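You operate a simulated robot arm through the tools that you are given. There is no shell and no other tool. Be economical: measure what you need, move in short steps, check, and stop when the job is done.

The job below is to be done with a simulated two-armed robot. You get a single attempt, and the scene is never put back.

JOB
Hold the short jug on the work table top steady with one hand and open the short jug lid with the other.
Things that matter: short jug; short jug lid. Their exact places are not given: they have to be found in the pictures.

It is judged by the outcome, as a careful person would: the job done as asked, and still so three seconds after it is handed in. It fails if anything else is knocked over, pushed out of place, dropped, spilled or broken. Lids that push on must go on centred and level and be pressed home; caps that screw on are set level and turned clockwise until they are tight.

ROBOT AND FRAMES
Two 6-joint arms with two-finger parallel grippers on one trunk, on a base that drives. Base frame: it is fixed to the floor where the robot stands at the start and does not move with it; the origin is under the middle of the robot, x ahead of it, y to its left, z up; the surface under the hand at the start is at about z = 880. Readings come in mm, rad, newtons and seconds.
The left shoulder is at the start at [60, 187, 1197], the right one opposite. With the tool pointing down near the work surface each hand reaches from about 240 to 620 mm from the robot's upright axis, wherever it stands, measured 20 degrees to its own side. Places, roughly: short jug lid [500, -100, 1000]. Payload 1.57 kg a hand.
The tool frame of a hand sits at the grasp point between the pads (the TCP): z along the fingers, y along the line on which they close. The tips reach 30 mm beyond it. Largest opening 110 mm; finger width 24, thickness 12; the body of the gripper, 48 by 112 mm, starts 78 mm behind the TCP.
Orientation is that of the tool frame in the base frame, as a unit quaternion [w, x, y, z]. With the fingers straight down and closing along the base's y, the tool's x points along the base's -x, its y along +y and its z along -z.

CONTROLS
- The arms move only by the tool play_rows. It takes "left_rows", "right_rows" or both (then of equal length, played together; a hand with none holds still); each is a list of rows, each a list of 3 entries, a list of its own where there are three numbers: the shift along the base's x, y, z in mm, then the turn, a rotation vector about the base's x, y, z in rad, then the gripper command, from -1 (fully open) to 1 (shut), values between in proportion. In form: [[[dx, dy, dz], [rx, ry, rz], jaw], ...]. A call has 1 to 8 rows; each row is the pose to reach, as a shift and turn from the pose commanded when the call began. Rows are played at 5 a second. More than 50 mm and 0.15 rad between two rows, or a gripper value outside its range, and nothing of the call is played. A pose out of reach is approached as far as the arm can. The call stops where the force on the tool passes 40 N (or 10 N more than at its start, if that is more) or the arm is blocked; 0.2 s more then pass. Each finger travels about 153 mm/s and halts on what it meets, pressing with about 30 N; the grip force reading is that of the motor and also rises with nothing between the fingers. The clock runs only during rows and for 0.2 s after the last one: add rows that repeat a pose to give the fingers time. The reply holds the time, the measured pose of the TCP, the force on the tool along the base axes, the opening and the grip force, in the units named above and with some noise, with the torque about the TCP (base axes, N m) and any sound that the robot's microphone picked up.
- Cameras (640 x 400 px; columns grow to the right, rows downward): "scene" is now at [15.1, -9.2, 1748.8]; the picture's right is [-0.09, -1.00, 0.00], its down [-0.81, 0.07, -0.59] and it looks along [0.59, -0.05, -0.81] (base axes); focal length 280 px, centre (320, 200). "left" rides on the left gripper at [70, -16, -141] in its tool frame; the picture's right is [0.23, 0.97, 0.00], its down [-0.86, 0.20, -0.48] and it looks along [-0.47, 0.11, 0.88] (tool axes); focal length 222 px, centre (320, 200). "right" rides on the right gripper at [70, 16, -141] in its tool frame; the picture's right is [-0.23, 0.97, 0.00], its down [-0.86, -0.20, -0.48] and it looks along [-0.47, -0.11, 0.88] (tool axes); focal length 222 px, centre (320, 200).
- snapshot(camera): a new picture of that camera. It takes no simulated time.
- slide_trunk(by): slides the trunk up (or, below 0, down) by that many mm; the arms and the scene camera ride with it, the base frame stays. It gives what a move gives, with no picture.
- roll_base(legs): drives the robot by 1 to 6 legs, each [ahead, left, turn to the left] in mm, mm and rad, along the robot's own axes; the way and the turn of a leg run together, so that a leg with both is an arc; at most 1500 mm and 3.142 rad a leg. The arms and the cameras ride along, it lands a little off, and it stops where it bumps. It gives what a move gives.
- aim_head(pan, tilt): turns the head with the scene camera to pan (to the left, within 1.501 rad either way) and tilt (down, from -0.506 to 1.204), counted from straight ahead of the robot. It gives what a move gives.
- probe_pixels(camera, pixels): for up to 12 pixels [column, row] of the newest picture of that camera ("zoom" is the newest enlarged one), the place [x, y, z] in the base frame of the surface seen there, good to about 2 mm, but the place of the scene camera against the robot may be out by one fixed shift of up to 25 mm in any direction. It takes no simulated time.
- zoom(camera, box): a new picture of the part [left, top, right, bottom] of that camera's present view, enlarged. It takes no simulated time.
- sign_off(): hands the job in; it is judged then, once.

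Keep the steps short. Do not move on a guess: measure, check each grasp and each placing, and mend mistakes. In all there are 80 turns and 78 pictures (those below and enlarged ones count). Leave the grippers open and the arms clear of the work at the hand-in unless told otherwise, and finish with a single line.

The tools are called after ">>>" by a JSON object that holds its "name" and its "arguments". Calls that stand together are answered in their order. play_rows: Moves the arms, as the interface text tells. Its arguments: {"type":"object","properties":{"left_rows":{"type":"array"},"right_rows":{"type":"array"}},"required":[]} The other tools are called the same way: slide_trunk (by) slides the trunk up or down; roll_base (legs) drives the base; aim_head (pan, tilt) turns the head that bears the scene camera; snapshot (camera) takes a picture; probe_pixels (camera, pixels) gives the place of the surface under pixels of a picture; zoom (camera, box) takes an enlarged picture of a part of a camera's view; sign_off () hands the job in.

At the start:

```text
time_s: 0.0
left_position: [416.7, 145.9, 1289.2]
left_ee_rot: [0.0, 0.0, 1.0, 0.001]
left_ft_force: [-0.3, 0.7, -0.1]
left_ft_torque: [0.01, 0.0, 0.02]
left_opening: 110.0
left_grasp_force: 0.1
right_position: [402.6, -240.5, 1279.3]
right_ee_rot: [0.0, 0.0, 1.0, 0.0]
right_ft_force: [-0.8, -1.1, -0.2]
right_ft_torque: [-0.01, -0.01, 0.04]
right_opening: 109.9
right_grasp_force: 0.1
trunk travel left (down, up): [-825.0, 165.0]
robot x, y, heading: [3.2, -1.5, -0.0]
head pan, tilt: [-0.089, 0.941]
```

scene: 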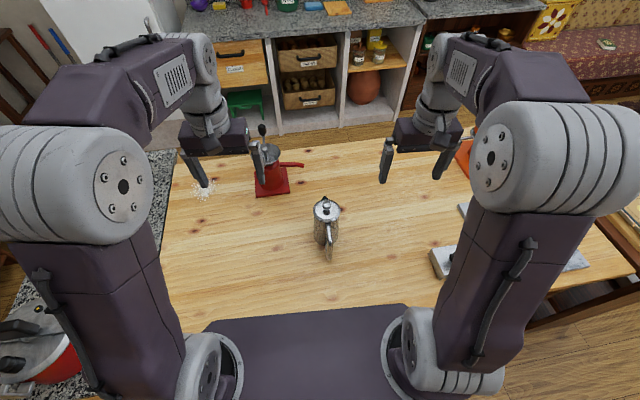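
right: 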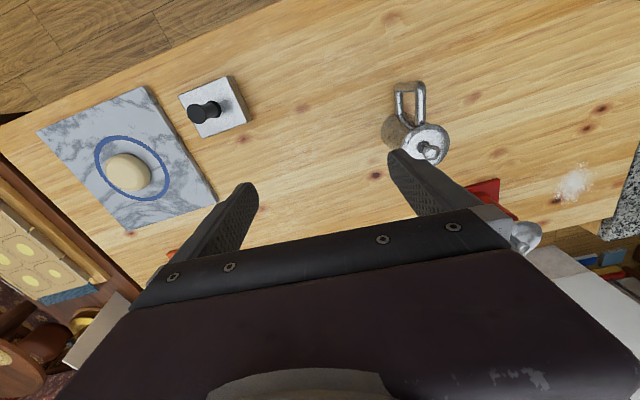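
left: 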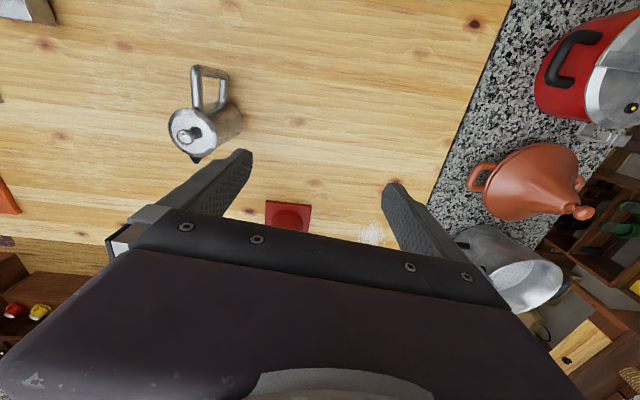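

The jug is a small metal jug near scene pixel (326,215), handle toward the robot. I zoom in to measure it.

>>> {"name": "zoom", "arguments": {"camera": "scene", "box": [270, 170, 382, 280]}}

>>> {"name": "zoom", "arguments": {"camera": "left", "box": [140, 50, 268, 180]}}

>>> {"name": "zoom", "arguments": {"camera": "right", "box": [360, 70, 470, 180]}}

```text
3.64 times, centred on (326, 225) of scene
```

zoom: 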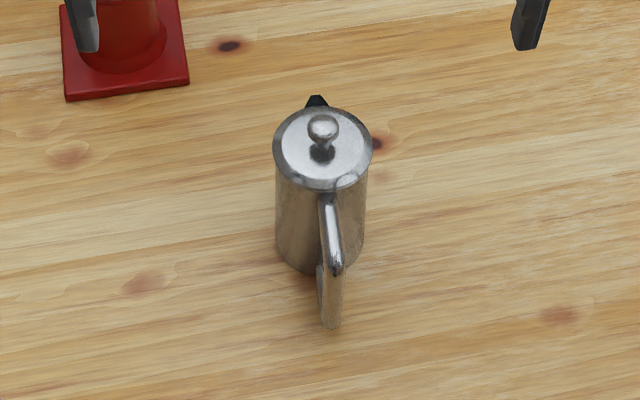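

```text
3.08 times, centred on (204, 115) of left
```

zoom: 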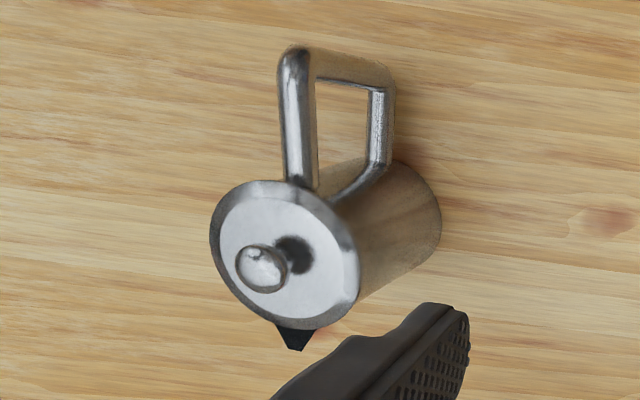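

```text
3.64 times, centred on (415, 125) of right
```

zoom: 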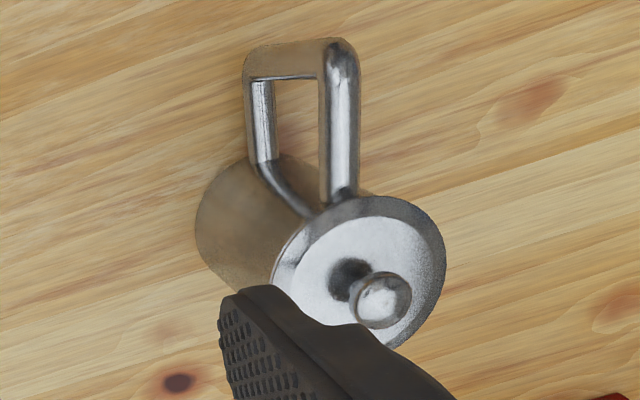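

I probe the knob, lid, rim, handle and table in both hand views, plus the scene view to learn its offset.

>>> {"name": "probe_pixels", "arguments": {"camera": "zoom", "pixels": [[385, 298], [330, 300], [415, 240], [280, 280], [438, 250], [370, 202], [340, 50], [342, 130], [258, 55], [205, 240], [100, 200]]}}

>>> {"name": "probe_pixels", "arguments": {"camera": "left", "pixels": [[185, 136], [193, 120], [172, 127], [207, 138], [186, 112], [197, 70], [195, 155], [210, 140], [222, 132], [237, 115], [197, 160]]}}

>>> {"name": "probe_pixels", "arguments": {"camera": "scene", "pixels": [[326, 205], [320, 212], [334, 210], [327, 250], [280, 235]]}}

```text
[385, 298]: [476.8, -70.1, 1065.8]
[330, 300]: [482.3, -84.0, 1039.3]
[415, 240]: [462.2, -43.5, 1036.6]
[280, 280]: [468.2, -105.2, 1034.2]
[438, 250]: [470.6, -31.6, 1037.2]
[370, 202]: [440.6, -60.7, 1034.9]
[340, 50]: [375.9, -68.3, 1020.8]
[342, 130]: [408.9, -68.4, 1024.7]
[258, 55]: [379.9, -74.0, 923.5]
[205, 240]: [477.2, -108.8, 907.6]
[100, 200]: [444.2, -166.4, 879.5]
```

```text
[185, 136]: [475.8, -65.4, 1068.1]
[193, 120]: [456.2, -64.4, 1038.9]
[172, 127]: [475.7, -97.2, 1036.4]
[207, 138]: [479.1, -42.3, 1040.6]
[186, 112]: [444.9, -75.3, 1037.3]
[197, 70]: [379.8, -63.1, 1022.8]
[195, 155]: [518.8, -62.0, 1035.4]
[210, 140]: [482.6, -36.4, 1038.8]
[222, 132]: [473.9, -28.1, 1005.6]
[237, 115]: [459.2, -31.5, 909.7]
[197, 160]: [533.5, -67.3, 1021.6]
```

```text
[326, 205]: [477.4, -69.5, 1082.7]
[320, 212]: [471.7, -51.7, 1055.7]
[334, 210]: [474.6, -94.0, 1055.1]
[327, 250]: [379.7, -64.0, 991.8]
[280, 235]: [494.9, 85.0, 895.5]
```

The jug's axis is near (479, -69) with radius about 39, top z about 1038, knob about 1066, and the handle towards -x. The scene camera reads about 16 mm too high. Next I measure the obstacles around it.

>>> {"name": "probe_pixels", "arguments": {"camera": "scene", "pixels": [[257, 194], [288, 192], [262, 130], [270, 150], [302, 164], [463, 155], [440, 265], [452, 257], [463, 208], [205, 190], [350, 140], [290, 310]]}}

>>> {"name": "probe_pixels", "arguments": {"camera": "right", "pixels": [[185, 97], [235, 78], [245, 120], [205, 112], [215, 205], [150, 90], [172, 255], [490, 185], [300, 235], [125, 175]]}}

```text
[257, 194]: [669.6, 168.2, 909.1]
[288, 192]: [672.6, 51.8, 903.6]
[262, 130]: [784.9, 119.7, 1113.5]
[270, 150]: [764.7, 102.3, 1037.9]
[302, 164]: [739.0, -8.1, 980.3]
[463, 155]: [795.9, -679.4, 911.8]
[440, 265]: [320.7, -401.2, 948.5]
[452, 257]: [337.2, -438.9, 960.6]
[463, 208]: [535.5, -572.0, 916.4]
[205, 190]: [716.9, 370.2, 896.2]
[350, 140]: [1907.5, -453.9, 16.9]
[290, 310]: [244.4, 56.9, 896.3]
```

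```text
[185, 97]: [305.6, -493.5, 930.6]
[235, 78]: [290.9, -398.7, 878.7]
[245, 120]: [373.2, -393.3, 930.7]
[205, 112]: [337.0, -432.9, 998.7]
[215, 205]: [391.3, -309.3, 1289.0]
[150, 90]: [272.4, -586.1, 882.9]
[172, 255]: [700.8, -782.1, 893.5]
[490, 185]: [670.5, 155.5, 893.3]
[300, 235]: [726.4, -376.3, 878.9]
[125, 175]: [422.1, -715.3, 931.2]
```

The left side is clear for x < 650, since the red grinder stands beyond that. My plan is:
- **Left hand:** hold the jug body horizontally, coming from the left and front. The fingers run about 30° off -y so they miss the handle.
- **Right hand:** take the knob from above.

First I stage the left hand, yawing it +60°.

>>> {"name": "play_rows", "arguments": {"left_rows": [[[16, -8, -15], [0, 0, 0.15], -1], [[32, -16, -30], [0, 0, 0.3], -1], [[48, -24, -45], [0, 0, 0.45], -1], [[64, -32, -60], [0, 0, 0.6], -1], [[80, -40, -75], [0, 0, 0.75], -1], [[96, -48, -90], [0, 0, 0.9], -1], [[110, -56, -105], [0, 0, 1.047], -1]]}}

```text
time_s: 1.6
left_position: [527.8, 88.0, 1181.4]
left_ee_rot: [-0.001, -0.501, 0.865, 0.0]
left_ft_force: [-0.3, 1.1, -0.2]
left_ft_torque: [0.0, 0.03, 0.0]
left_opening: 109.6
left_grasp_force: 0.1
right_position: [401.5, -239.7, 1280.8]
right_ee_rot: [0.0, 0.0, 1.0, 0.0]
right_ft_force: [0.3, 0.1, 0.6]
right_ft_torque: [-0.01, 0.0, 0.02]
right_opening: 109.9
right_grasp_force: 0.1
trunk travel left (down, up): [-825.0, 165.0]
robot x, y, heading: [1.4, -0.2, -0.003]
head pan, tilt: [-0.089, 0.941]
```

Now I tilt the fingers towards the jug.

>>> {"name": "play_rows", "arguments": {"left_rows": [[[0, 0, 0], [-0.129, 0.0745, 0], -1], [[0, 0, 0], [-0.258, 0.149, 0], -1], [[0, 0, 0], [-0.387, 0.2235, 0], -1], [[0, 0, 0], [-0.516, 0.298, 0], -1], [[0, 0, 0], [-0.645, 0.3725, 0], -1], [[0, 0, 0], [-0.774, 0.447, 0], -1], [[0, 0, 0], [-0.903, 0.5215, 0], -1], [[0, 0, 0], [-1.032, 0.596, 0], -1]]}}

```text
time_s: 3.4
left_position: [466.5, 82.3, 1188.3]
left_ee_rot: [-0.487, -0.413, 0.717, -0.281]
left_ft_force: [-0.8, 0.5, 0.5]
left_ft_torque: [0.02, -0.01, 0.02]
left_opening: 109.9
left_grasp_force: 0.1
left hand out of reach, approached as far as the arm can: row 5, 6, 7, 8
right_position: [401.6, -239.1, 1279.3]
right_ee_rot: [0.001, 0.0, 1.0, 0.0]
right_ft_force: [-0.1, -0.7, 0.3]
right_ft_torque: [0.02, -0.03, 0.03]
right_opening: 110.3
right_grasp_force: 0.1
trunk travel left (down, up): [-825.0, 165.0]
robot x, y, heading: [-2.3, 1.0, -0.002]
head pan, tilt: [-0.089, 0.941]
```

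The orientation is nearly there, but the hand falls about 60 mm short in x. I check the scene and how much room the base has to go forward.

>>> {"name": "snapshot", "arguments": {"camera": "scene"}}

>>> {"name": "probe_pixels", "arguments": {"camera": "scene", "pixels": [[290, 300], [290, 312], [320, 330], [320, 380], [200, 325], [180, 340], [520, 345], [560, 300]]}}

```text
71 pictures are left
```

scene: 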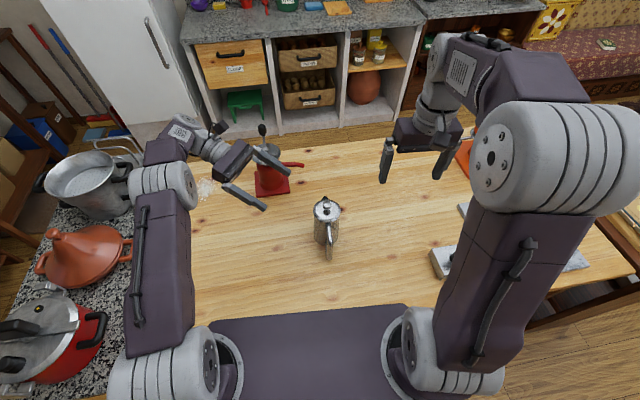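

```text
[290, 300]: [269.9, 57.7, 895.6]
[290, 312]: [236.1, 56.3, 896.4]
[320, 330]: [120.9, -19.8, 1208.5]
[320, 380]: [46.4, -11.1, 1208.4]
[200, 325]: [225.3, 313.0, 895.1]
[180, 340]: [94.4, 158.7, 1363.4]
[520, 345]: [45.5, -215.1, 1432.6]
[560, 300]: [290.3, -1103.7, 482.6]
```

The reach is too short for a level hand, but one pitched 45° down needs less. I turn back 0.415 rad and see where the hand settles.

>>> {"name": "play_rows", "arguments": {"left_rows": [[[0, 0, 0], [0.12, -0.0692, 0], -1], [[0, 0, 0], [0.24, -0.138, 0], -1], [[0, 0, 0], [0.359, -0.2075, 0], -1]]}}

```text
time_s: 4.2
left_position: [466.8, 82.4, 1188.1]
left_ee_rot: [-0.328, -0.462, 0.802, -0.189]
left_ft_force: [0.3, 0.3, -0.2]
left_ft_torque: [-0.01, 0.01, 0.01]
left_opening: 110.3
left_grasp_force: 0.1
right_position: [402.6, -241.2, 1278.4]
right_ee_rot: [0.001, 0.0, 1.0, 0.0]
right_ft_force: [-0.7, 1.2, -0.3]
right_ft_torque: [0.0, -0.02, 0.03]
right_opening: 109.8
right_grasp_force: 0.0
trunk travel left (down, up): [-825.0, 165.0]
robot x, y, heading: [-1.7, 1.1, -0.0]
head pan, tilt: [-0.089, 0.941]
```

The commanded pose follows the reached one, and the tilt is now 45°. I move the hand above the final hold spot, with the TCP at about (488, -53, 1150).

>>> {"name": "play_rows", "arguments": {"left_rows": [[[5, -34, -9], [0, 0, 0], -1], [[10, -68, -18], [0, 0, 0], -1], [[16, -102, -28], [0, 0, 0], -1], [[21, -135, -38], [0, 0, 0], -1], [[21, -135, -38], [0, 0, 0], -1]]}}

>>> {"name": "snapshot", "arguments": {"camera": "left"}}

>>> {"name": "snapshot", "arguments": {"camera": "scene"}}

```text
time_s: 5.4
left_position: [485.7, -51.1, 1149.9]
left_ee_rot: [-0.328, -0.464, 0.801, -0.189]
left_ft_force: [-0.3, 1.0, -0.5]
left_ft_torque: [-0.01, -0.02, 0.0]
left_opening: 110.2
left_grasp_force: 0.0
right_position: [402.6, -239.9, 1278.9]
right_ee_rot: [0.0, 0.0, 1.0, 0.0]
right_ft_force: [0.5, 0.4, 0.5]
right_ft_torque: [0.01, 0.01, 0.0]
right_opening: 109.9
right_grasp_force: 0.0
trunk travel left (down, up): [-825.0, 165.0]
robot x, y, heading: [2.2, 3.4, -0.0]
head pan, tilt: [-0.089, 0.941]
```

```text
70 pictures are left
```

left: 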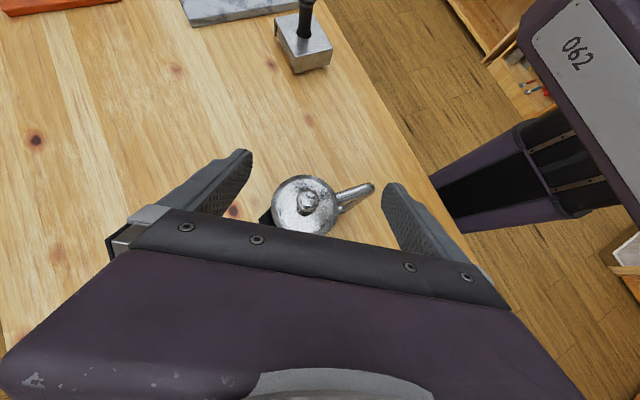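

```text
69 pictures are left
```

scene: 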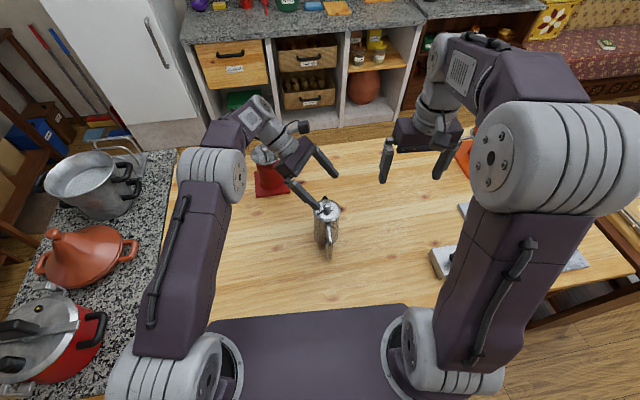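

The fingers straddle the jug. I remeasure it from this view.

>>> {"name": "zoom", "arguments": {"camera": "left", "box": [240, 150, 400, 250]}}

>>> {"name": "probe_pixels", "arguments": {"camera": "left", "pixels": [[308, 202], [273, 205], [336, 200], [305, 177], [281, 186], [332, 186], [372, 186], [345, 195]]}}

```text
4.00 times, centred on (320, 200) of left
```

zoom: 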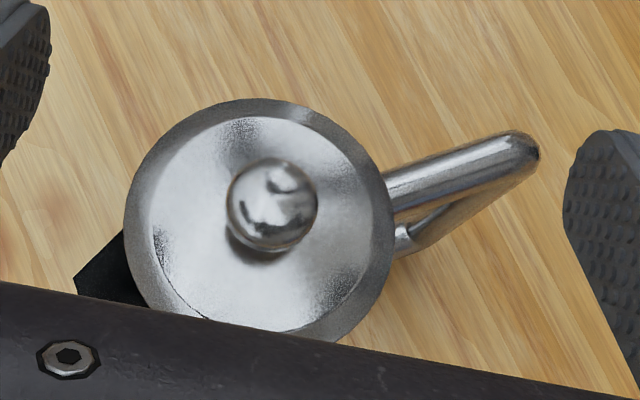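

```text
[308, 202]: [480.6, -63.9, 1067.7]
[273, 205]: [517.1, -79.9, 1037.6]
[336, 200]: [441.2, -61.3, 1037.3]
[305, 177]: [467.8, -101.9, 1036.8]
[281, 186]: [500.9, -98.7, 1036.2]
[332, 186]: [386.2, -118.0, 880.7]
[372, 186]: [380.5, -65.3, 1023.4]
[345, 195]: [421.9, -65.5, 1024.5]
```

The jug centre is about (479.5, -66.5), with knob (480, -66, ~1066). I nudge 6 mm to the spout side for clearance, then go down halfway and check.

>>> {"name": "play_rows", "arguments": {"left_rows": [[[6, -2, 0], [0, 0, 0], -1], [[6, -2, -25], [0, 0, 0], -1], [[6, -2, -50], [0, 0, 0], -1], [[6, -2, -75], [0, 0, 0], -1], [[6, -2, -100], [0, 0, 0], -1]]}}

>>> {"name": "snapshot", "arguments": {"camera": "left"}}

>>> {"name": "zoom", "arguments": {"camera": "scene", "box": [250, 120, 400, 270]}}

>>> {"name": "snapshot", "arguments": {"camera": "right"}}

```text
time_s: 6.6
left_position: [494.5, -50.2, 1050.3]
left_ee_rot: [-0.328, -0.463, 0.801, -0.19]
left_ft_force: [0.4, -0.2, 0.4]
left_ft_torque: [0.0, -0.01, -0.03]
left_opening: 109.8
left_grasp_force: 0.0
right_position: [402.0, -239.9, 1279.8]
right_ee_rot: [0.0, 0.0, 1.0, 0.0]
right_ft_force: [-0.1, 0.2, 0.1]
right_ft_torque: [0.03, 0.0, 0.01]
right_opening: 110.0
right_grasp_force: 0.0
trunk travel left (down, up): [-825.0, 165.0]
robot x, y, heading: [-0.0, -0.7, -0.0]
head pan, tilt: [-0.089, 0.941]
```

```text
67 pictures are left
```

left: 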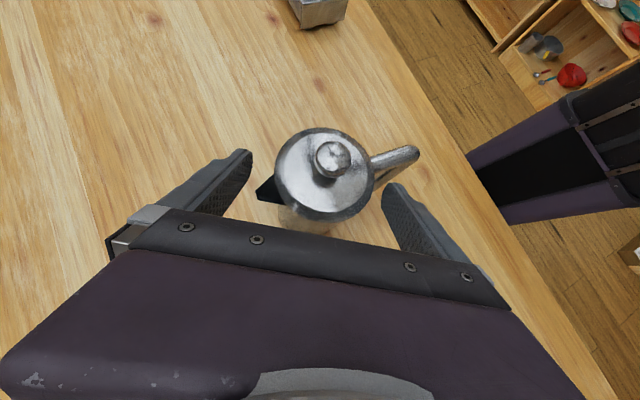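

```text
2.67 times, centred on (325, 195) of scene
```

zoom: 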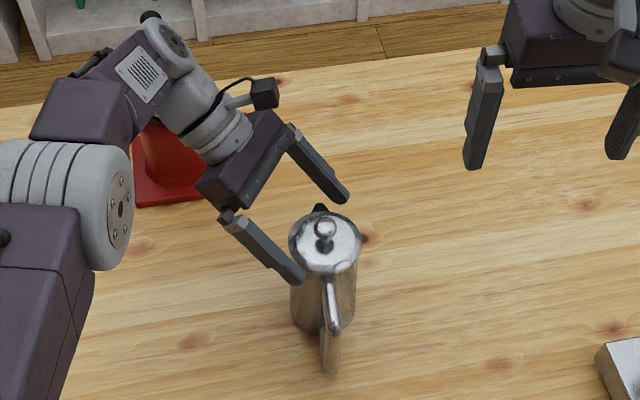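

```text
65 pictures are left
```

right: 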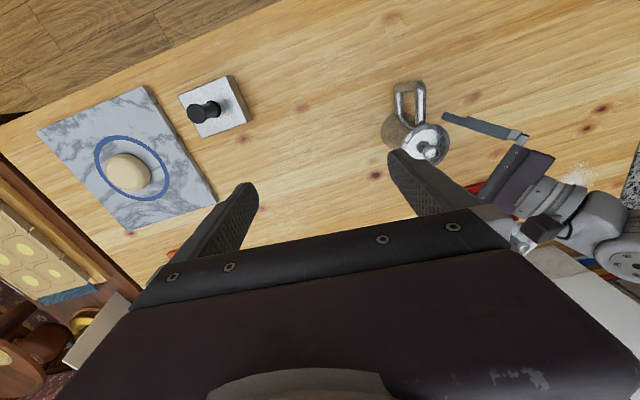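

The alignment looks right. Before going lower I check the forearm's clearance from the red grinder.

>>> {"name": "probe_pixels", "arguments": {"camera": "scene", "pixels": [[316, 135], [305, 145], [310, 160], [302, 165], [349, 154], [270, 185], [290, 150], [262, 130]]}}

>>> {"name": "snapshot", "arguments": {"camera": "scene"}}

```text
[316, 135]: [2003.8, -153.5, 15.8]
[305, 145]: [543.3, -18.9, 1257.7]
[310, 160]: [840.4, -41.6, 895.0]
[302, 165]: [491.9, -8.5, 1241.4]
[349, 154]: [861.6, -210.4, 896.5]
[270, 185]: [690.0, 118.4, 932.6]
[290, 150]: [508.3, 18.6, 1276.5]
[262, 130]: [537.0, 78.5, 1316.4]
```

```text
64 pictures are left
```

scene: 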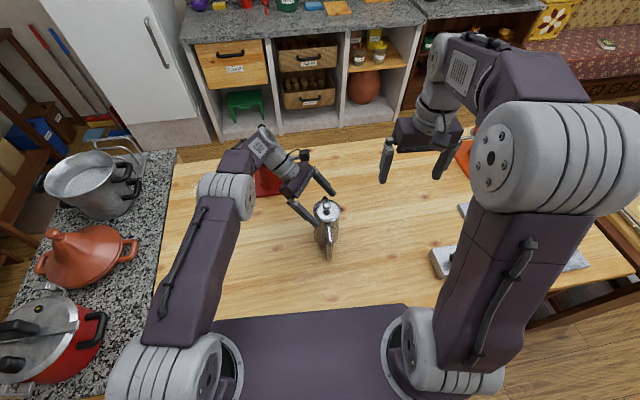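

The arm stays at x < 580 and the grinder is at x > 660, so it is clear. I go down another 100 mm and 3 mm inward.

>>> {"name": "play_rows", "arguments": {"left_rows": [[[-1, -2, -25], [0, 0, 0], -1], [[-1, -2, -50], [0, 0, 0], -1], [[-1, -2, -75], [0, 0, 0], -1], [[-1, -2, -100], [0, 0, 0], -1], [[-1, -2, -100], [0, 0, 0], -1]]}}

>>> {"name": "snapshot", "arguments": {"camera": "left"}}

>>> {"name": "zoom", "arguments": {"camera": "scene", "box": [270, 150, 380, 260]}}

>>> {"name": "zoom", "arguments": {"camera": "right", "box": [360, 60, 560, 190]}}

```text
time_s: 7.8
left_position: [479.5, -50.2, 953.8]
left_ee_rot: [-0.328, -0.463, 0.802, -0.19]
left_ft_force: [1.1, -0.5, 0.2]
left_ft_torque: [0.01, 0.0, -0.01]
left_opening: 110.0
left_grasp_force: 0.1
left hand out of reach, approached as far as the arm can: row 3, 4, 5
right_position: [403.0, -239.3, 1279.5]
right_ee_rot: [0.001, 0.0, 1.0, -0.001]
right_ft_force: [-0.2, -0.3, 0.0]
right_ft_torque: [-0.01, -0.03, -0.04]
right_opening: 110.0
right_grasp_force: 0.1
trunk travel left (down, up): [-825.0, 165.0]
robot x, y, heading: [0.1, -2.8, 0.002]
head pan, tilt: [-0.089, 0.941]
```

```text
63 pictures are left
```

left: 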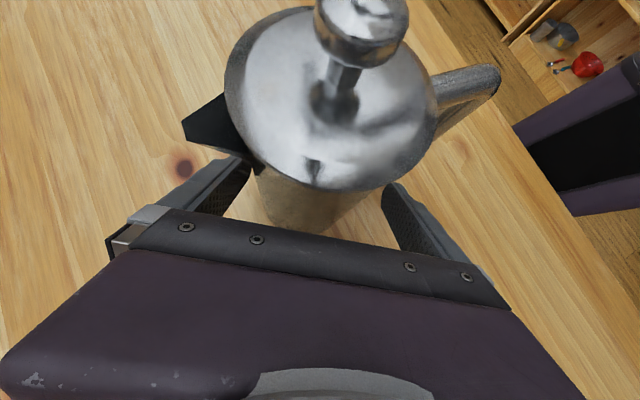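

```text
3.64 times, centred on (325, 205) of scene
```

zoom: 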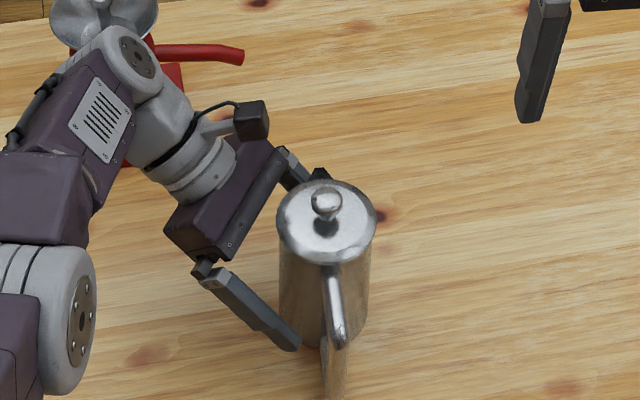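

```text
3.08 times, centred on (460, 125) of right
```

zoom: 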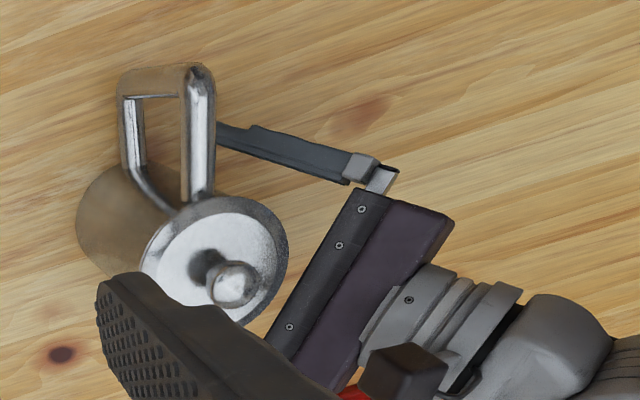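

The arm ran short, leaving x at 479.5 instead of about 489, so the jug is off-centre between the fingers. I pitch the hand 0.12 rad steeper and move 9 mm in +x and 0.5 mm in -y.

>>> {"name": "play_rows", "arguments": {"left_rows": [[[3, 2, 1], [0.052, -0.03, 0], -1], [[6, 1, 2], [0.104, -0.06, 0], -1], [[10, 0, 3], [0.104, -0.06, 0], -1], [[10, 0, 3], [0.104, -0.06, 0], -1]]}}

>>> {"name": "snapshot", "arguments": {"camera": "left"}}

```text
time_s: 8.8
left_position: [490.4, -49.2, 955.4]
left_ee_rot: [-0.28, -0.473, 0.82, -0.161]
left_ft_force: [-0.3, -0.1, 0.1]
left_ft_torque: [0.0, -0.01, 0.02]
left_opening: 110.0
left_grasp_force: 0.0
left hand out of reach, approached as far as the arm can: row 2
right_position: [402.5, -239.4, 1279.1]
right_ee_rot: [0.0, 0.0, 1.0, 0.0]
right_ft_force: [0.2, 0.4, 0.1]
right_ft_torque: [0.01, 0.0, -0.01]
right_opening: 110.0
right_grasp_force: 0.0
trunk travel left (down, up): [-825.0, 165.0]
robot x, y, heading: [5.3, 1.1, 0.001]
head pan, tilt: [-0.089, 0.941]
```

```text
60 pictures are left
```

left: 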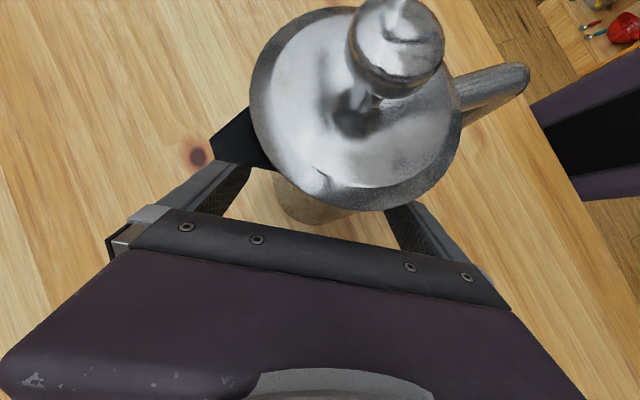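

The hand is in reach and centred. I check the jug's position again before closing.

>>> {"name": "probe_pixels", "arguments": {"camera": "left", "pixels": [[398, 25], [252, 100], [462, 110], [385, 206], [290, 165], [440, 165], [310, 210], [330, 215], [215, 140], [250, 163]]}}

```text
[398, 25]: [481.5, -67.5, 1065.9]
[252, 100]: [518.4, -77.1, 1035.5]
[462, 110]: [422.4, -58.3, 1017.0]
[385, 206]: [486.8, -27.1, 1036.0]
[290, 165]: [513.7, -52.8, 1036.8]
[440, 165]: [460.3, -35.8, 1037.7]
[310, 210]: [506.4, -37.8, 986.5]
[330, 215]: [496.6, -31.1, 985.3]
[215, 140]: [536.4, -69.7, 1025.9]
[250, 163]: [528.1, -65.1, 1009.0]
```

The jug is unmoved at (480, -67). I close the left fingers gently in stages, then firmly.

>>> {"name": "play_rows", "arguments": {"left_rows": [[[0, 0, 0], [0, 0, 0], -0.75], [[0, 0, 0], [0, 0, 0], -0.55], [[0, 0, 0], [0, 0, 0], -0.45], [[0, 0, 0], [0, 0, 0], -0.4], [[0, 0, 0], [0, 0, 0], -0.3], [[0, 0, 0], [0, 0, 0], -0.1], [[0, 0, 0], [0, 0, 0], 0.3], [[0, 0, 0], [0, 0, 0], 0.3]]}}

>>> {"name": "snapshot", "arguments": {"camera": "left"}}

>>> {"name": "zoom", "arguments": {"camera": "scene", "box": [270, 150, 380, 260]}}

```text
time_s: 10.6
left_position: [491.0, -49.3, 954.3]
left_ee_rot: [-0.28, -0.473, 0.82, -0.161]
left_ft_force: [-1.1, 0.9, -0.3]
left_ft_torque: [0.11, 0.14, -0.02]
left_opening: 81.2
left_grasp_force: 29.6
right_position: [403.0, -240.3, 1279.6]
right_ee_rot: [0.0, 0.0, 1.0, 0.001]
right_ft_force: [-0.2, -0.2, 0.0]
right_ft_torque: [-0.02, 0.03, 0.01]
right_opening: 109.7
right_grasp_force: 0.0
trunk travel left (down, up): [-825.0, 165.0]
robot x, y, heading: [-5.5, -1.6, -0.001]
head pan, tilt: [-0.089, 0.941]
```

```text
59 pictures are left
```

left: 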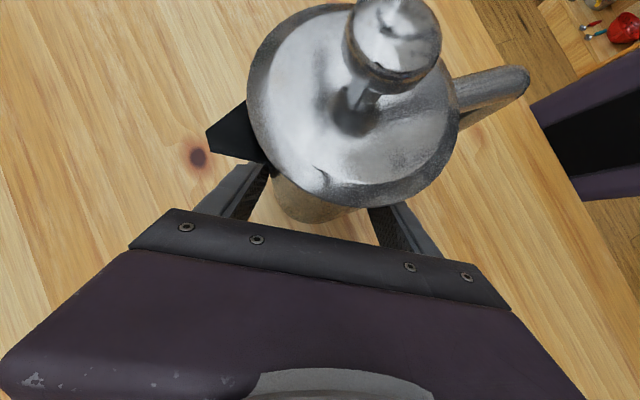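

```text
3.64 times, centred on (325, 205) of scene
```

zoom: 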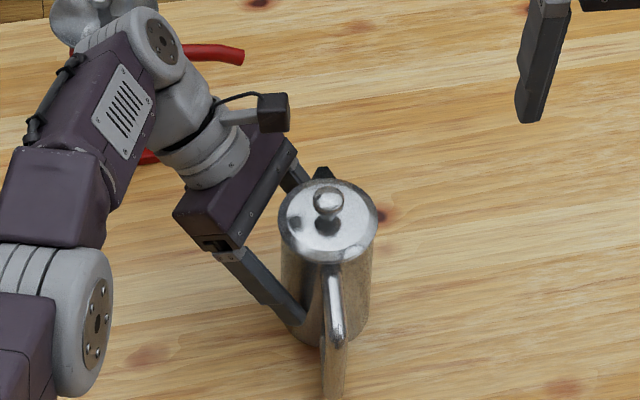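

The jug is gripped: opening 81 mm, force 30 N, nothing shifted. Now I bring the right hand over the knob, yawed 60° so it clears the left camera, with its jaw half open.

>>> {"name": "play_rows", "arguments": {"right_rows": [[[0, 0, 0], [0, 0, 0.14], -0.1], [[10, 20, 0], [0, 0, 0.28], -0.1], [[22, 48, -5], [0, 0, 0.42], -0.1], [[34, 76, -10], [0, 0, 0.56], -0.1], [[46, 104, -20], [0, 0, 0.7], -0.1], [[58, 132, -35], [0, 0, 0.84], -0.1], [[70, 160, -50], [0, 0, 0.97], -0.1], [[77, 173, -70], [0, 0, 1.047], -0.1]]}}

>>> {"name": "snapshot", "arguments": {"camera": "right"}}

>>> {"name": "snapshot", "arguments": {"camera": "scene"}}

```text
time_s: 12.4
left_position: [491.7, -50.5, 956.2]
left_ee_rot: [-0.28, -0.473, 0.82, -0.16]
left_ft_force: [-0.5, 0.6, 1.2]
left_ft_torque: [0.05, 0.13, 0.0]
left_opening: 81.3
left_grasp_force: 30.0
right_position: [479.1, -67.2, 1207.7]
right_ee_rot: [0.001, -0.501, 0.866, 0.0]
right_ft_force: [-0.2, 0.4, -0.4]
right_ft_torque: [-0.05, 0.01, 0.02]
right_opening: 60.7
right_grasp_force: 0.0
trunk travel left (down, up): [-825.0, 165.0]
robot x, y, heading: [0.3, -0.8, 0.003]
head pan, tilt: [-0.089, 0.941]
```

```text
57 pictures are left
```

right: 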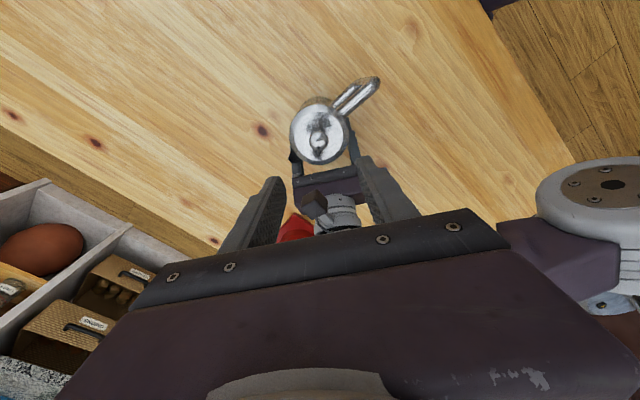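

```text
56 pictures are left
```

scene: 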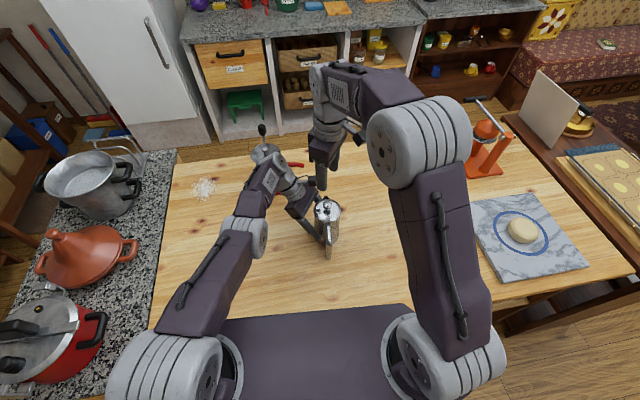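

I measure the knob from the right camera.

>>> {"name": "zoom", "arguments": {"camera": "right", "box": [272, 80, 400, 240]}}

>>> {"name": "probe_pixels", "arguments": {"camera": "right", "pixels": [[320, 140], [320, 146], [314, 140], [326, 140], [320, 134], [321, 154], [300, 150], [340, 120], [330, 205], [313, 200]]}}

```text
2.50 times, centred on (336, 160) of right
```

zoom: 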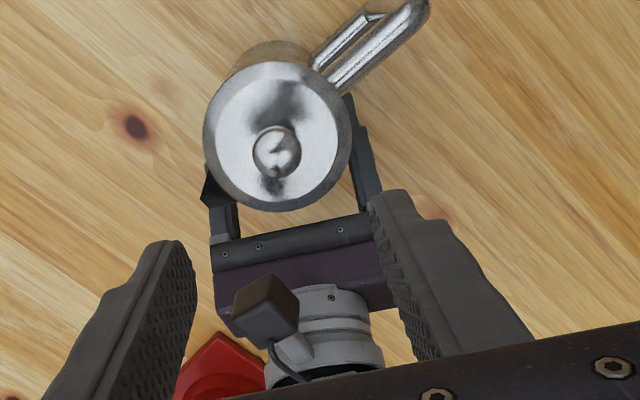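

```text
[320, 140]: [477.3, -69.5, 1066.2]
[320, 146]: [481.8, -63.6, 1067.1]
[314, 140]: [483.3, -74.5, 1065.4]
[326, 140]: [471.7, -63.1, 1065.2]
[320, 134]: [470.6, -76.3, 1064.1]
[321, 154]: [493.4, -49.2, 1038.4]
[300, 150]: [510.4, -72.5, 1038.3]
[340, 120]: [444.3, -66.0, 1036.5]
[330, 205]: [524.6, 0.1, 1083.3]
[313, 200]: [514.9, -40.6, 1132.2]
```

The knob is about 24 mm across at (478, -68.5), z 1043-1067. The left camera box stays about 17 mm clear of the right palm. I descend so the fingertips stop 5 mm above the lid (TCP z about 1073).

>>> {"name": "play_rows", "arguments": {"right_rows": [[[-1, -1, -25], [0, 0, 0], -0.1], [[-1, -1, -50], [0, 0, 0], -0.1], [[-1, -1, -75], [0, 0, 0], -0.1], [[-1, -1, -100], [0, 0, 0], -0.1], [[-1, -1, -118], [0, 0, 0], -0.1], [[-1, -1, -134], [0, 0, 0], -0.1], [[-1, -1, -134], [0, 0, 0], -0.1]]}}

>>> {"name": "snapshot", "arguments": {"camera": "right"}}

>>> {"name": "snapshot", "arguments": {"camera": "left"}}

```text
time_s: 14.0
left_position: [490.9, -50.3, 955.5]
left_ee_rot: [-0.28, -0.473, 0.82, -0.161]
left_ft_force: [0.9, -1.0, 1.1]
left_ft_torque: [0.1, 0.07, 0.01]
left_opening: 81.0
left_grasp_force: 30.1
right_position: [478.9, -69.8, 1074.5]
right_ee_rot: [0.0, -0.5, 0.866, 0.0]
right_ft_force: [0.4, 0.0, -0.1]
right_ft_torque: [-0.02, 0.03, 0.01]
right_opening: 60.7
right_grasp_force: 0.0
trunk travel left (down, up): [-825.0, 165.0]
robot x, y, heading: [-2.2, -1.9, -0.002]
head pan, tilt: [-0.089, 0.941]
```

```text
54 pictures are left
```

right: 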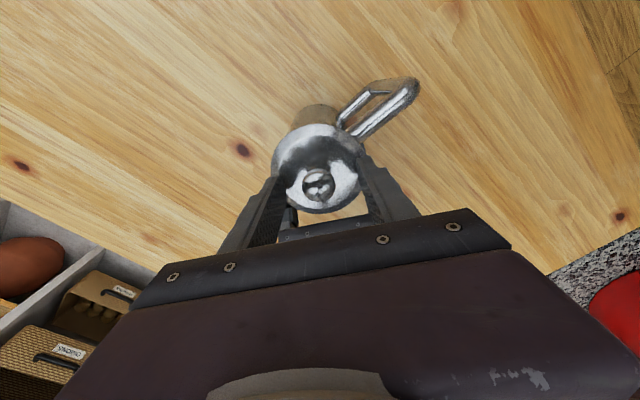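

```text
53 pictures are left
```

left: 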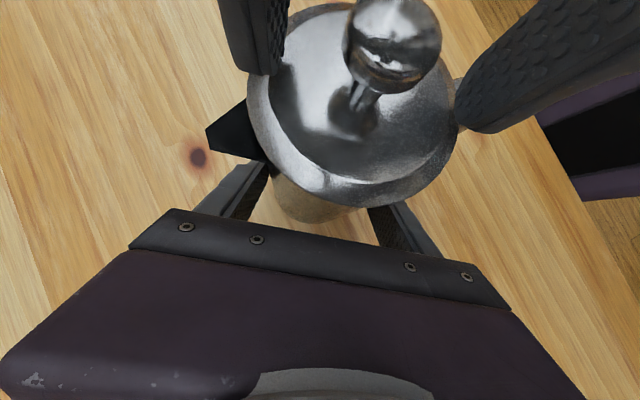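

The knob sits between the right fingers, and the tips clear the lid. I close in stages.

>>> {"name": "play_rows", "arguments": {"right_rows": [[[0, 0, 0], [0, 0, 0], 0.2], [[0, 0, 0], [0, 0, 0], 0.45], [[0, 0, 0], [0, 0, 0], 0.6], [[0, 0, 0], [0, 0, 0], 0.8], [[0, 0, 0], [0, 0, 0], 1], [[0, 0, 0], [0, 0, 0], 1]]}}

>>> {"name": "snapshot", "arguments": {"camera": "left"}}

```text
time_s: 15.4
left_position: [490.5, -50.3, 955.5]
left_ee_rot: [-0.28, -0.473, 0.82, -0.16]
left_ft_force: [-5.2, 6.8, 3.1]
left_ft_torque: [-0.47, -0.33, -0.18]
left_opening: 80.9
left_grasp_force: 30.1
right_position: [479.0, -69.7, 1073.8]
right_ee_rot: [0.0, -0.501, 0.866, -0.001]
right_ft_force: [7.3, -8.2, -0.3]
right_ft_torque: [-0.29, -0.3, 0.01]
right_opening: 24.8
right_grasp_force: 30.2
trunk travel left (down, up): [-825.0, 165.0]
robot x, y, heading: [0.1, -1.9, 0.002]
head pan, tilt: [-0.089, 0.941]
```

```text
52 pictures are left
```

left: 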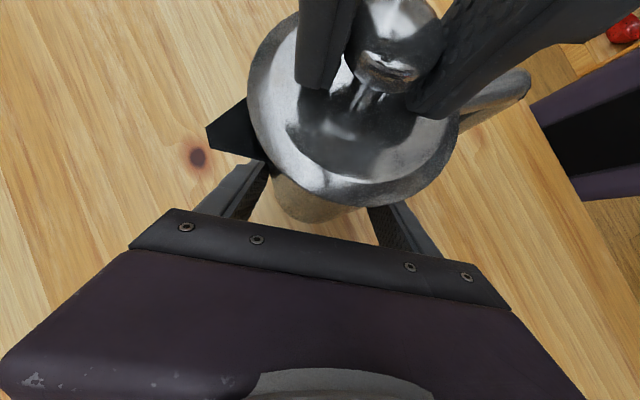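

The knob is gripped at 24.8 mm and 30 N, with about 11 N of side load. I ease 1 mm with that load, then try a small lift of 4 mm.

>>> {"name": "play_rows", "arguments": {"right_rows": [[[1, -1, 0], [0, 0, 0], 1], [[1, -1, 1], [0, 0, 0], 1], [[1, -1, 2], [0, 0, 0], 1], [[1, -1, 4], [0, 0, 0], 1]]}}

>>> {"name": "snapshot", "arguments": {"camera": "left"}}

```text
time_s: 16.4
left_position: [490.9, -49.9, 956.7]
left_ee_rot: [-0.28, -0.473, 0.819, -0.161]
left_ft_force: [-2.9, 1.8, 12.0]
left_ft_torque: [-0.15, 0.5, -0.06]
left_opening: 80.5
left_grasp_force: 29.6
right_position: [479.0, -69.8, 1077.9]
right_ee_rot: [-0.001, -0.499, 0.866, 0.001]
right_ft_force: [3.3, -1.7, -11.7]
right_ft_torque: [-0.23, -0.66, -0.03]
right_opening: 24.9
right_grasp_force: 29.6
trunk travel left (down, up): [-825.0, 165.0]
robot x, y, heading: [-3.4, -0.3, -0.002]
head pan, tilt: [-0.089, 0.941]
```

```text
51 pictures are left
```

left: 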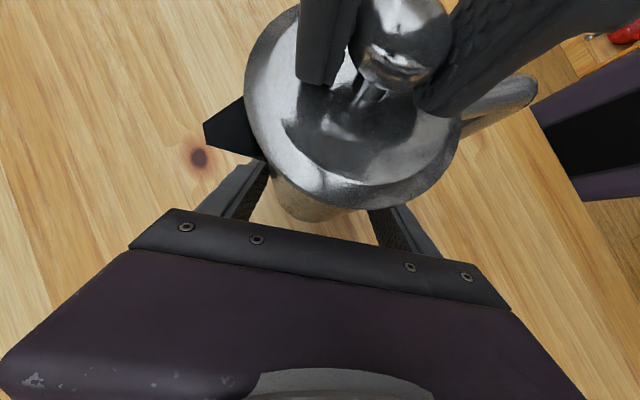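

The lid resists at 12 N. Before pulling harder I look closely for a hinge or gap.

>>> {"name": "zoom", "arguments": {"camera": "left", "box": [190, 0, 560, 230]}}

>>> {"name": "zoom", "arguments": {"camera": "right", "box": [250, 60, 430, 240]}}

>>> {"name": "zoom", "arguments": {"camera": "scene", "box": [295, 180, 355, 240]}}

```text
1.73 times, centred on (375, 115) of left
```

zoom: 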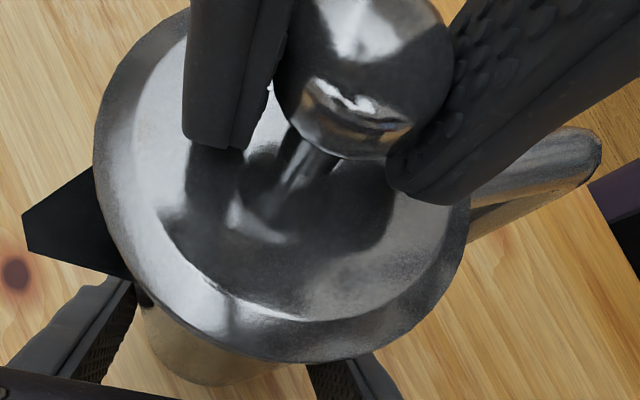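

```text
2.22 times, centred on (340, 150) of right
```

zoom: 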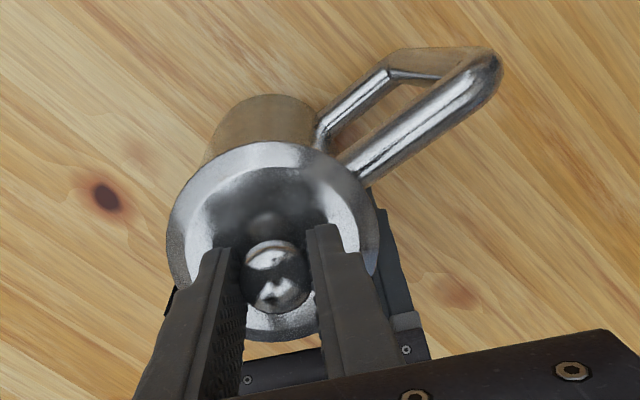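

```text
6.67 times, centred on (325, 210) of scene
```

zoom: 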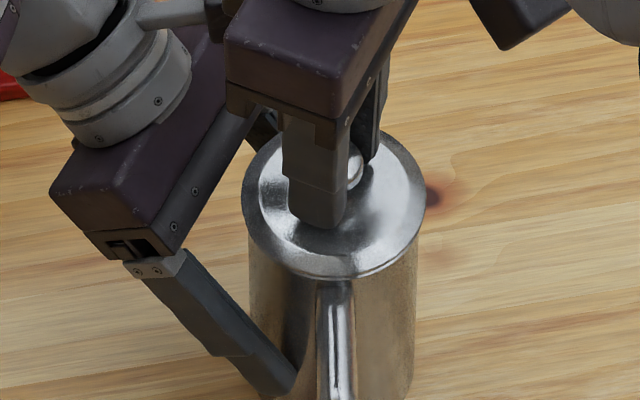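

There's no hinge. The lid is a round cap with a seam below its bevel, so it most likely pulls straight off. I raise it a few mm more and watch the forces.

>>> {"name": "play_rows", "arguments": {"right_rows": [[[0, 0, 1], [0, 0, 0], 1], [[0, 0, 2], [0, 0, 0], 1], [[0, 0, 3], [0, 0, 0], 1], [[0, 0, 4], [0, 0, 0], 1]]}}

>>> {"name": "zoom", "arguments": {"camera": "scene", "box": [295, 180, 355, 240]}}

```text
time_s: 17.4
left_position: [491.8, -50.1, 955.6]
left_ee_rot: [-0.28, -0.474, 0.82, -0.161]
left_ft_force: [0.0, -5.2, 14.6]
left_ft_torque: [0.38, 0.77, -0.12]
left_opening: 80.1
left_grasp_force: 30.3
right_position: [480.8, -67.7, 1081.1]
right_ee_rot: [0.0, -0.5, 0.866, 0.002]
right_ft_force: [0.1, 4.5, -17.1]
right_ft_torque: [-0.02, -0.66, 0.14]
right_opening: 25.6
right_grasp_force: 30.4
trunk travel left (down, up): [-825.0, 165.0]
robot x, y, heading: [1.0, -1.2, 0.003]
head pan, tilt: [-0.089, 0.941]
```

```text
6.67 times, centred on (325, 210) of scene
```

zoom: 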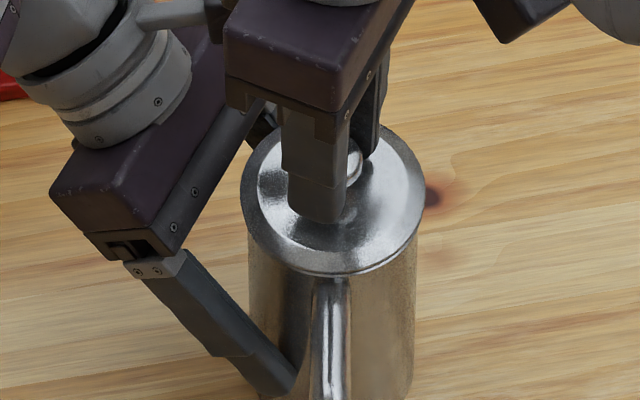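

Force is at 17 N. I check whether the lid, the whole jug or only the fingers moved.

>>> {"name": "probe_pixels", "arguments": {"camera": "zoom", "pixels": [[270, 200], [400, 180], [340, 265], [330, 300], [390, 320], [350, 165]]}}

>>> {"name": "snapshot", "arguments": {"camera": "left"}}

>>> {"name": "probe_pixels", "arguments": {"camera": "left", "pixels": [[520, 85], [400, 30], [290, 165], [440, 165], [385, 200], [215, 135], [330, 215], [300, 210]]}}

```text
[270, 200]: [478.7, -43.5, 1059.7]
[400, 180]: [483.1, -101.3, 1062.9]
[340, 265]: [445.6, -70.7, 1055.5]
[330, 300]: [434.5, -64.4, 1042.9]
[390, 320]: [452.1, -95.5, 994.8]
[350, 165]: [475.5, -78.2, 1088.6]
```

```text
46 pictures are left
```

left: 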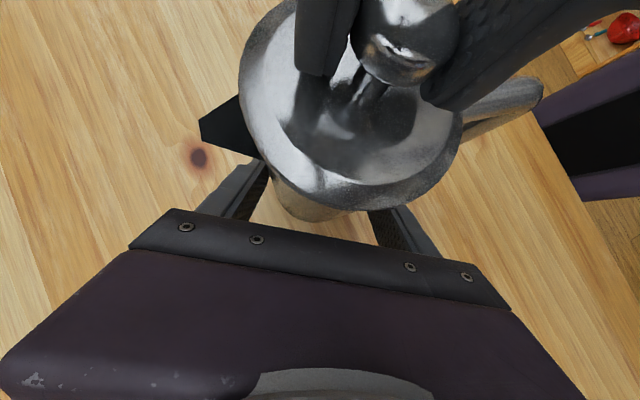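

```text
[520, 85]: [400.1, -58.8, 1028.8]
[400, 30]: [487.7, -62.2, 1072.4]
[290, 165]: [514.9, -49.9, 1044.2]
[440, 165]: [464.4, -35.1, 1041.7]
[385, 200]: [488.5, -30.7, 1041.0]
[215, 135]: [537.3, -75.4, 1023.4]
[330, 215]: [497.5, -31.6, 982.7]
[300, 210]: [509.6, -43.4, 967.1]
```

The whole jug rose about 5 mm in the left grip and the lid stayed on, so a straight pull isn't the way yet. I lower it back onto the table first.

>>> {"name": "play_rows", "arguments": {"right_rows": [[[0, 0, -2], [0, 0, 0], 1], [[0, 0, -4], [0, 0, 0], 1], [[0, 0, -6], [0, 0, 0], 1], [[0, 0, -7.5], [0, 0, 0], 1], [[0, 0, -7.5], [0, 0, 0], 1]]}}

>>> {"name": "snapshot", "arguments": {"camera": "left"}}

>>> {"name": "probe_pixels", "arguments": {"camera": "left", "pixels": [[515, 80], [400, 30], [290, 165], [440, 165], [385, 200], [265, 120]]}}

```text
time_s: 18.6
left_position: [491.2, -49.0, 954.2]
left_ee_rot: [-0.281, -0.473, 0.82, -0.16]
left_ft_force: [2.4, 5.9, -18.7]
left_ft_torque: [0.18, -0.18, -0.24]
left_opening: 79.9
left_grasp_force: 29.9
right_position: [479.4, -68.0, 1075.8]
right_ee_rot: [0.0, -0.5, 0.866, 0.0]
right_ft_force: [-3.5, -6.0, 18.1]
right_ft_torque: [-0.37, 0.38, 0.25]
right_opening: 24.2
right_grasp_force: 29.6
trunk travel left (down, up): [-825.0, 165.0]
robot x, y, heading: [-3.2, -2.7, 0.004]
head pan, tilt: [-0.089, 0.941]
```

```text
45 pictures are left
```

left: 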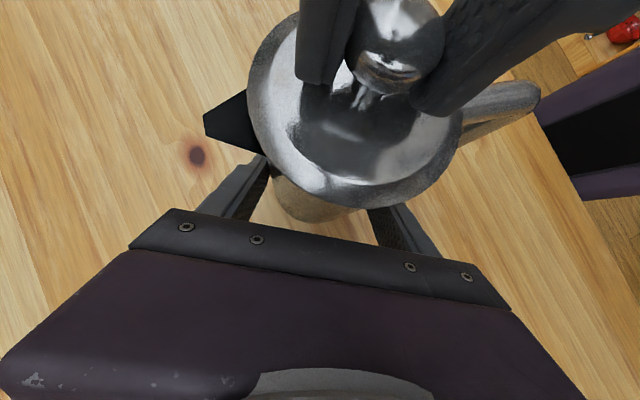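

```text
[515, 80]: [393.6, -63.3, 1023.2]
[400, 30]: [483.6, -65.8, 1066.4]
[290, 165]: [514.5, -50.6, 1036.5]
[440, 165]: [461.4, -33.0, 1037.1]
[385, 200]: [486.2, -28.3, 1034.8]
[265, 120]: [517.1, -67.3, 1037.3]
```

The jug is back at its old height, with about 18 N of residual push. I ease up 1.5 mm and try a counter-clockwise twist of 0.3 rad, watching the torque.

>>> {"name": "play_rows", "arguments": {"right_rows": [[[0, 0, 1.5], [0, 0, 0], 1], [[0, 0, 1.5], [0, 0, 0.1], 1], [[0, 0, 1.5], [0, 0, 0.2], 1], [[0, 0, 1.5], [0, 0, 0.3], 1], [[0, 0, 1.5], [0, 0, 0.3], 1]]}}

>>> {"name": "snapshot", "arguments": {"camera": "left"}}

>>> {"name": "probe_pixels", "arguments": {"camera": "left", "pixels": [[515, 80], [400, 30], [290, 165], [440, 165], [385, 200], [265, 120]]}}

```text
time_s: 19.8
left_position: [491.0, -49.4, 956.3]
left_ee_rot: [-0.281, -0.473, 0.82, -0.161]
left_ft_force: [-8.2, 1.5, 5.2]
left_ft_torque: [-0.31, -0.3, -0.14]
left_opening: 79.6
left_grasp_force: 29.5
right_position: [480.2, -69.0, 1076.5]
right_ee_rot: [0.001, -0.624, 0.781, 0.0]
right_ft_force: [7.6, -1.2, -7.2]
right_ft_torque: [-0.01, -0.63, -0.04]
right_opening: 24.6
right_grasp_force: 30.0
trunk travel left (down, up): [-825.0, 165.0]
robot x, y, heading: [-1.7, 0.7, -0.004]
head pan, tilt: [-0.089, 0.941]
```

```text
44 pictures are left
```

left: 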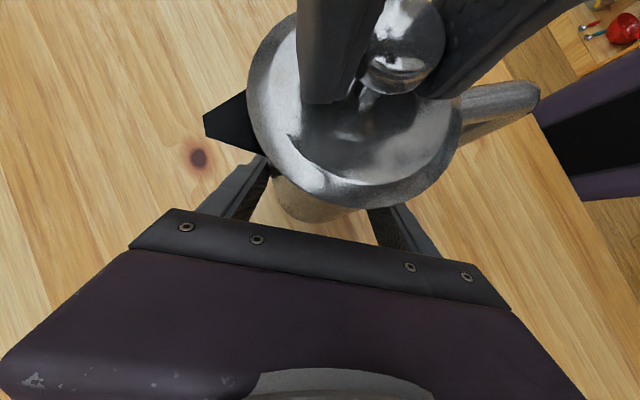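

```text
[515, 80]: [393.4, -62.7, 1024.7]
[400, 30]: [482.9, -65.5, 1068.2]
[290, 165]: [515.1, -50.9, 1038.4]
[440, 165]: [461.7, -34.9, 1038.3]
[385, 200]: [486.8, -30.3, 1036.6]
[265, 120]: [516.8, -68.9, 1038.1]
```

The twist met almost no torque, so the lid may turn freely or be a friction fit. I'll try a light pull combined with twisting back and forth.

>>> {"name": "play_rows", "arguments": {"right_rows": [[[0, 0, 1], [0, 0, -0.1], 1], [[0, 0, 1.5], [0, 0, -0.2], 1], [[0, 0, 2], [0, 0, -0.3], 1], [[0, 0, 2], [0, 0, -0.2], 1], [[0, 0, 2.5], [0, 0, -0.1], 1], [[0, 0, 2.5], [0, 0, -0.2], 1], [[0, 0, 2.5], [0, 0, -0.3], 1]]}}

>>> {"name": "snapshot", "arguments": {"camera": "left"}}

>>> {"name": "probe_pixels", "arguments": {"camera": "left", "pixels": [[515, 80], [400, 30], [290, 165], [440, 165], [385, 200], [265, 120]]}}

```text
time_s: 21.4
left_position: [490.9, -49.7, 955.4]
left_ee_rot: [-0.281, -0.473, 0.82, -0.16]
left_ft_force: [-0.5, 0.8, 1.9]
left_ft_torque: [0.1, 0.07, -0.44]
left_opening: 79.6
left_grasp_force: 29.6
right_position: [479.6, -69.9, 1079.4]
right_ee_rot: [-0.001, -0.499, 0.867, 0.0]
right_ft_force: [0.3, 0.8, -5.8]
right_ft_torque: [-0.17, -0.24, 0.41]
right_opening: 24.4
right_grasp_force: 30.6
trunk travel left (down, up): [-825.0, 165.0]
robot x, y, heading: [-2.5, 3.2, -0.001]
head pan, tilt: [-0.089, 0.941]
```

```text
43 pictures are left
```

left: 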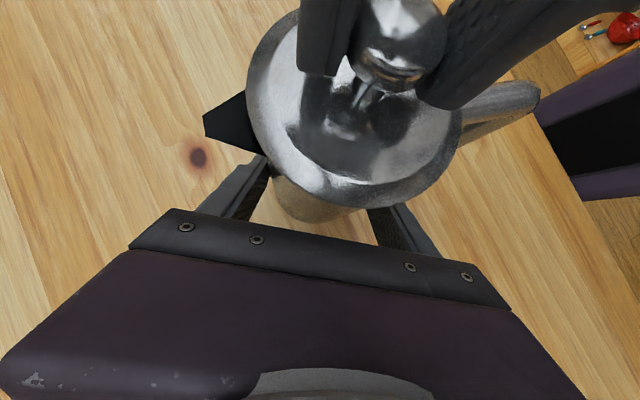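

```text
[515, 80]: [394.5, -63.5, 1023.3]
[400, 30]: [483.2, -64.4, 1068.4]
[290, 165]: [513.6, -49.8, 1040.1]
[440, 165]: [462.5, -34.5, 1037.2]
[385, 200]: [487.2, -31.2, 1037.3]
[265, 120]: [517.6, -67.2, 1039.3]
```

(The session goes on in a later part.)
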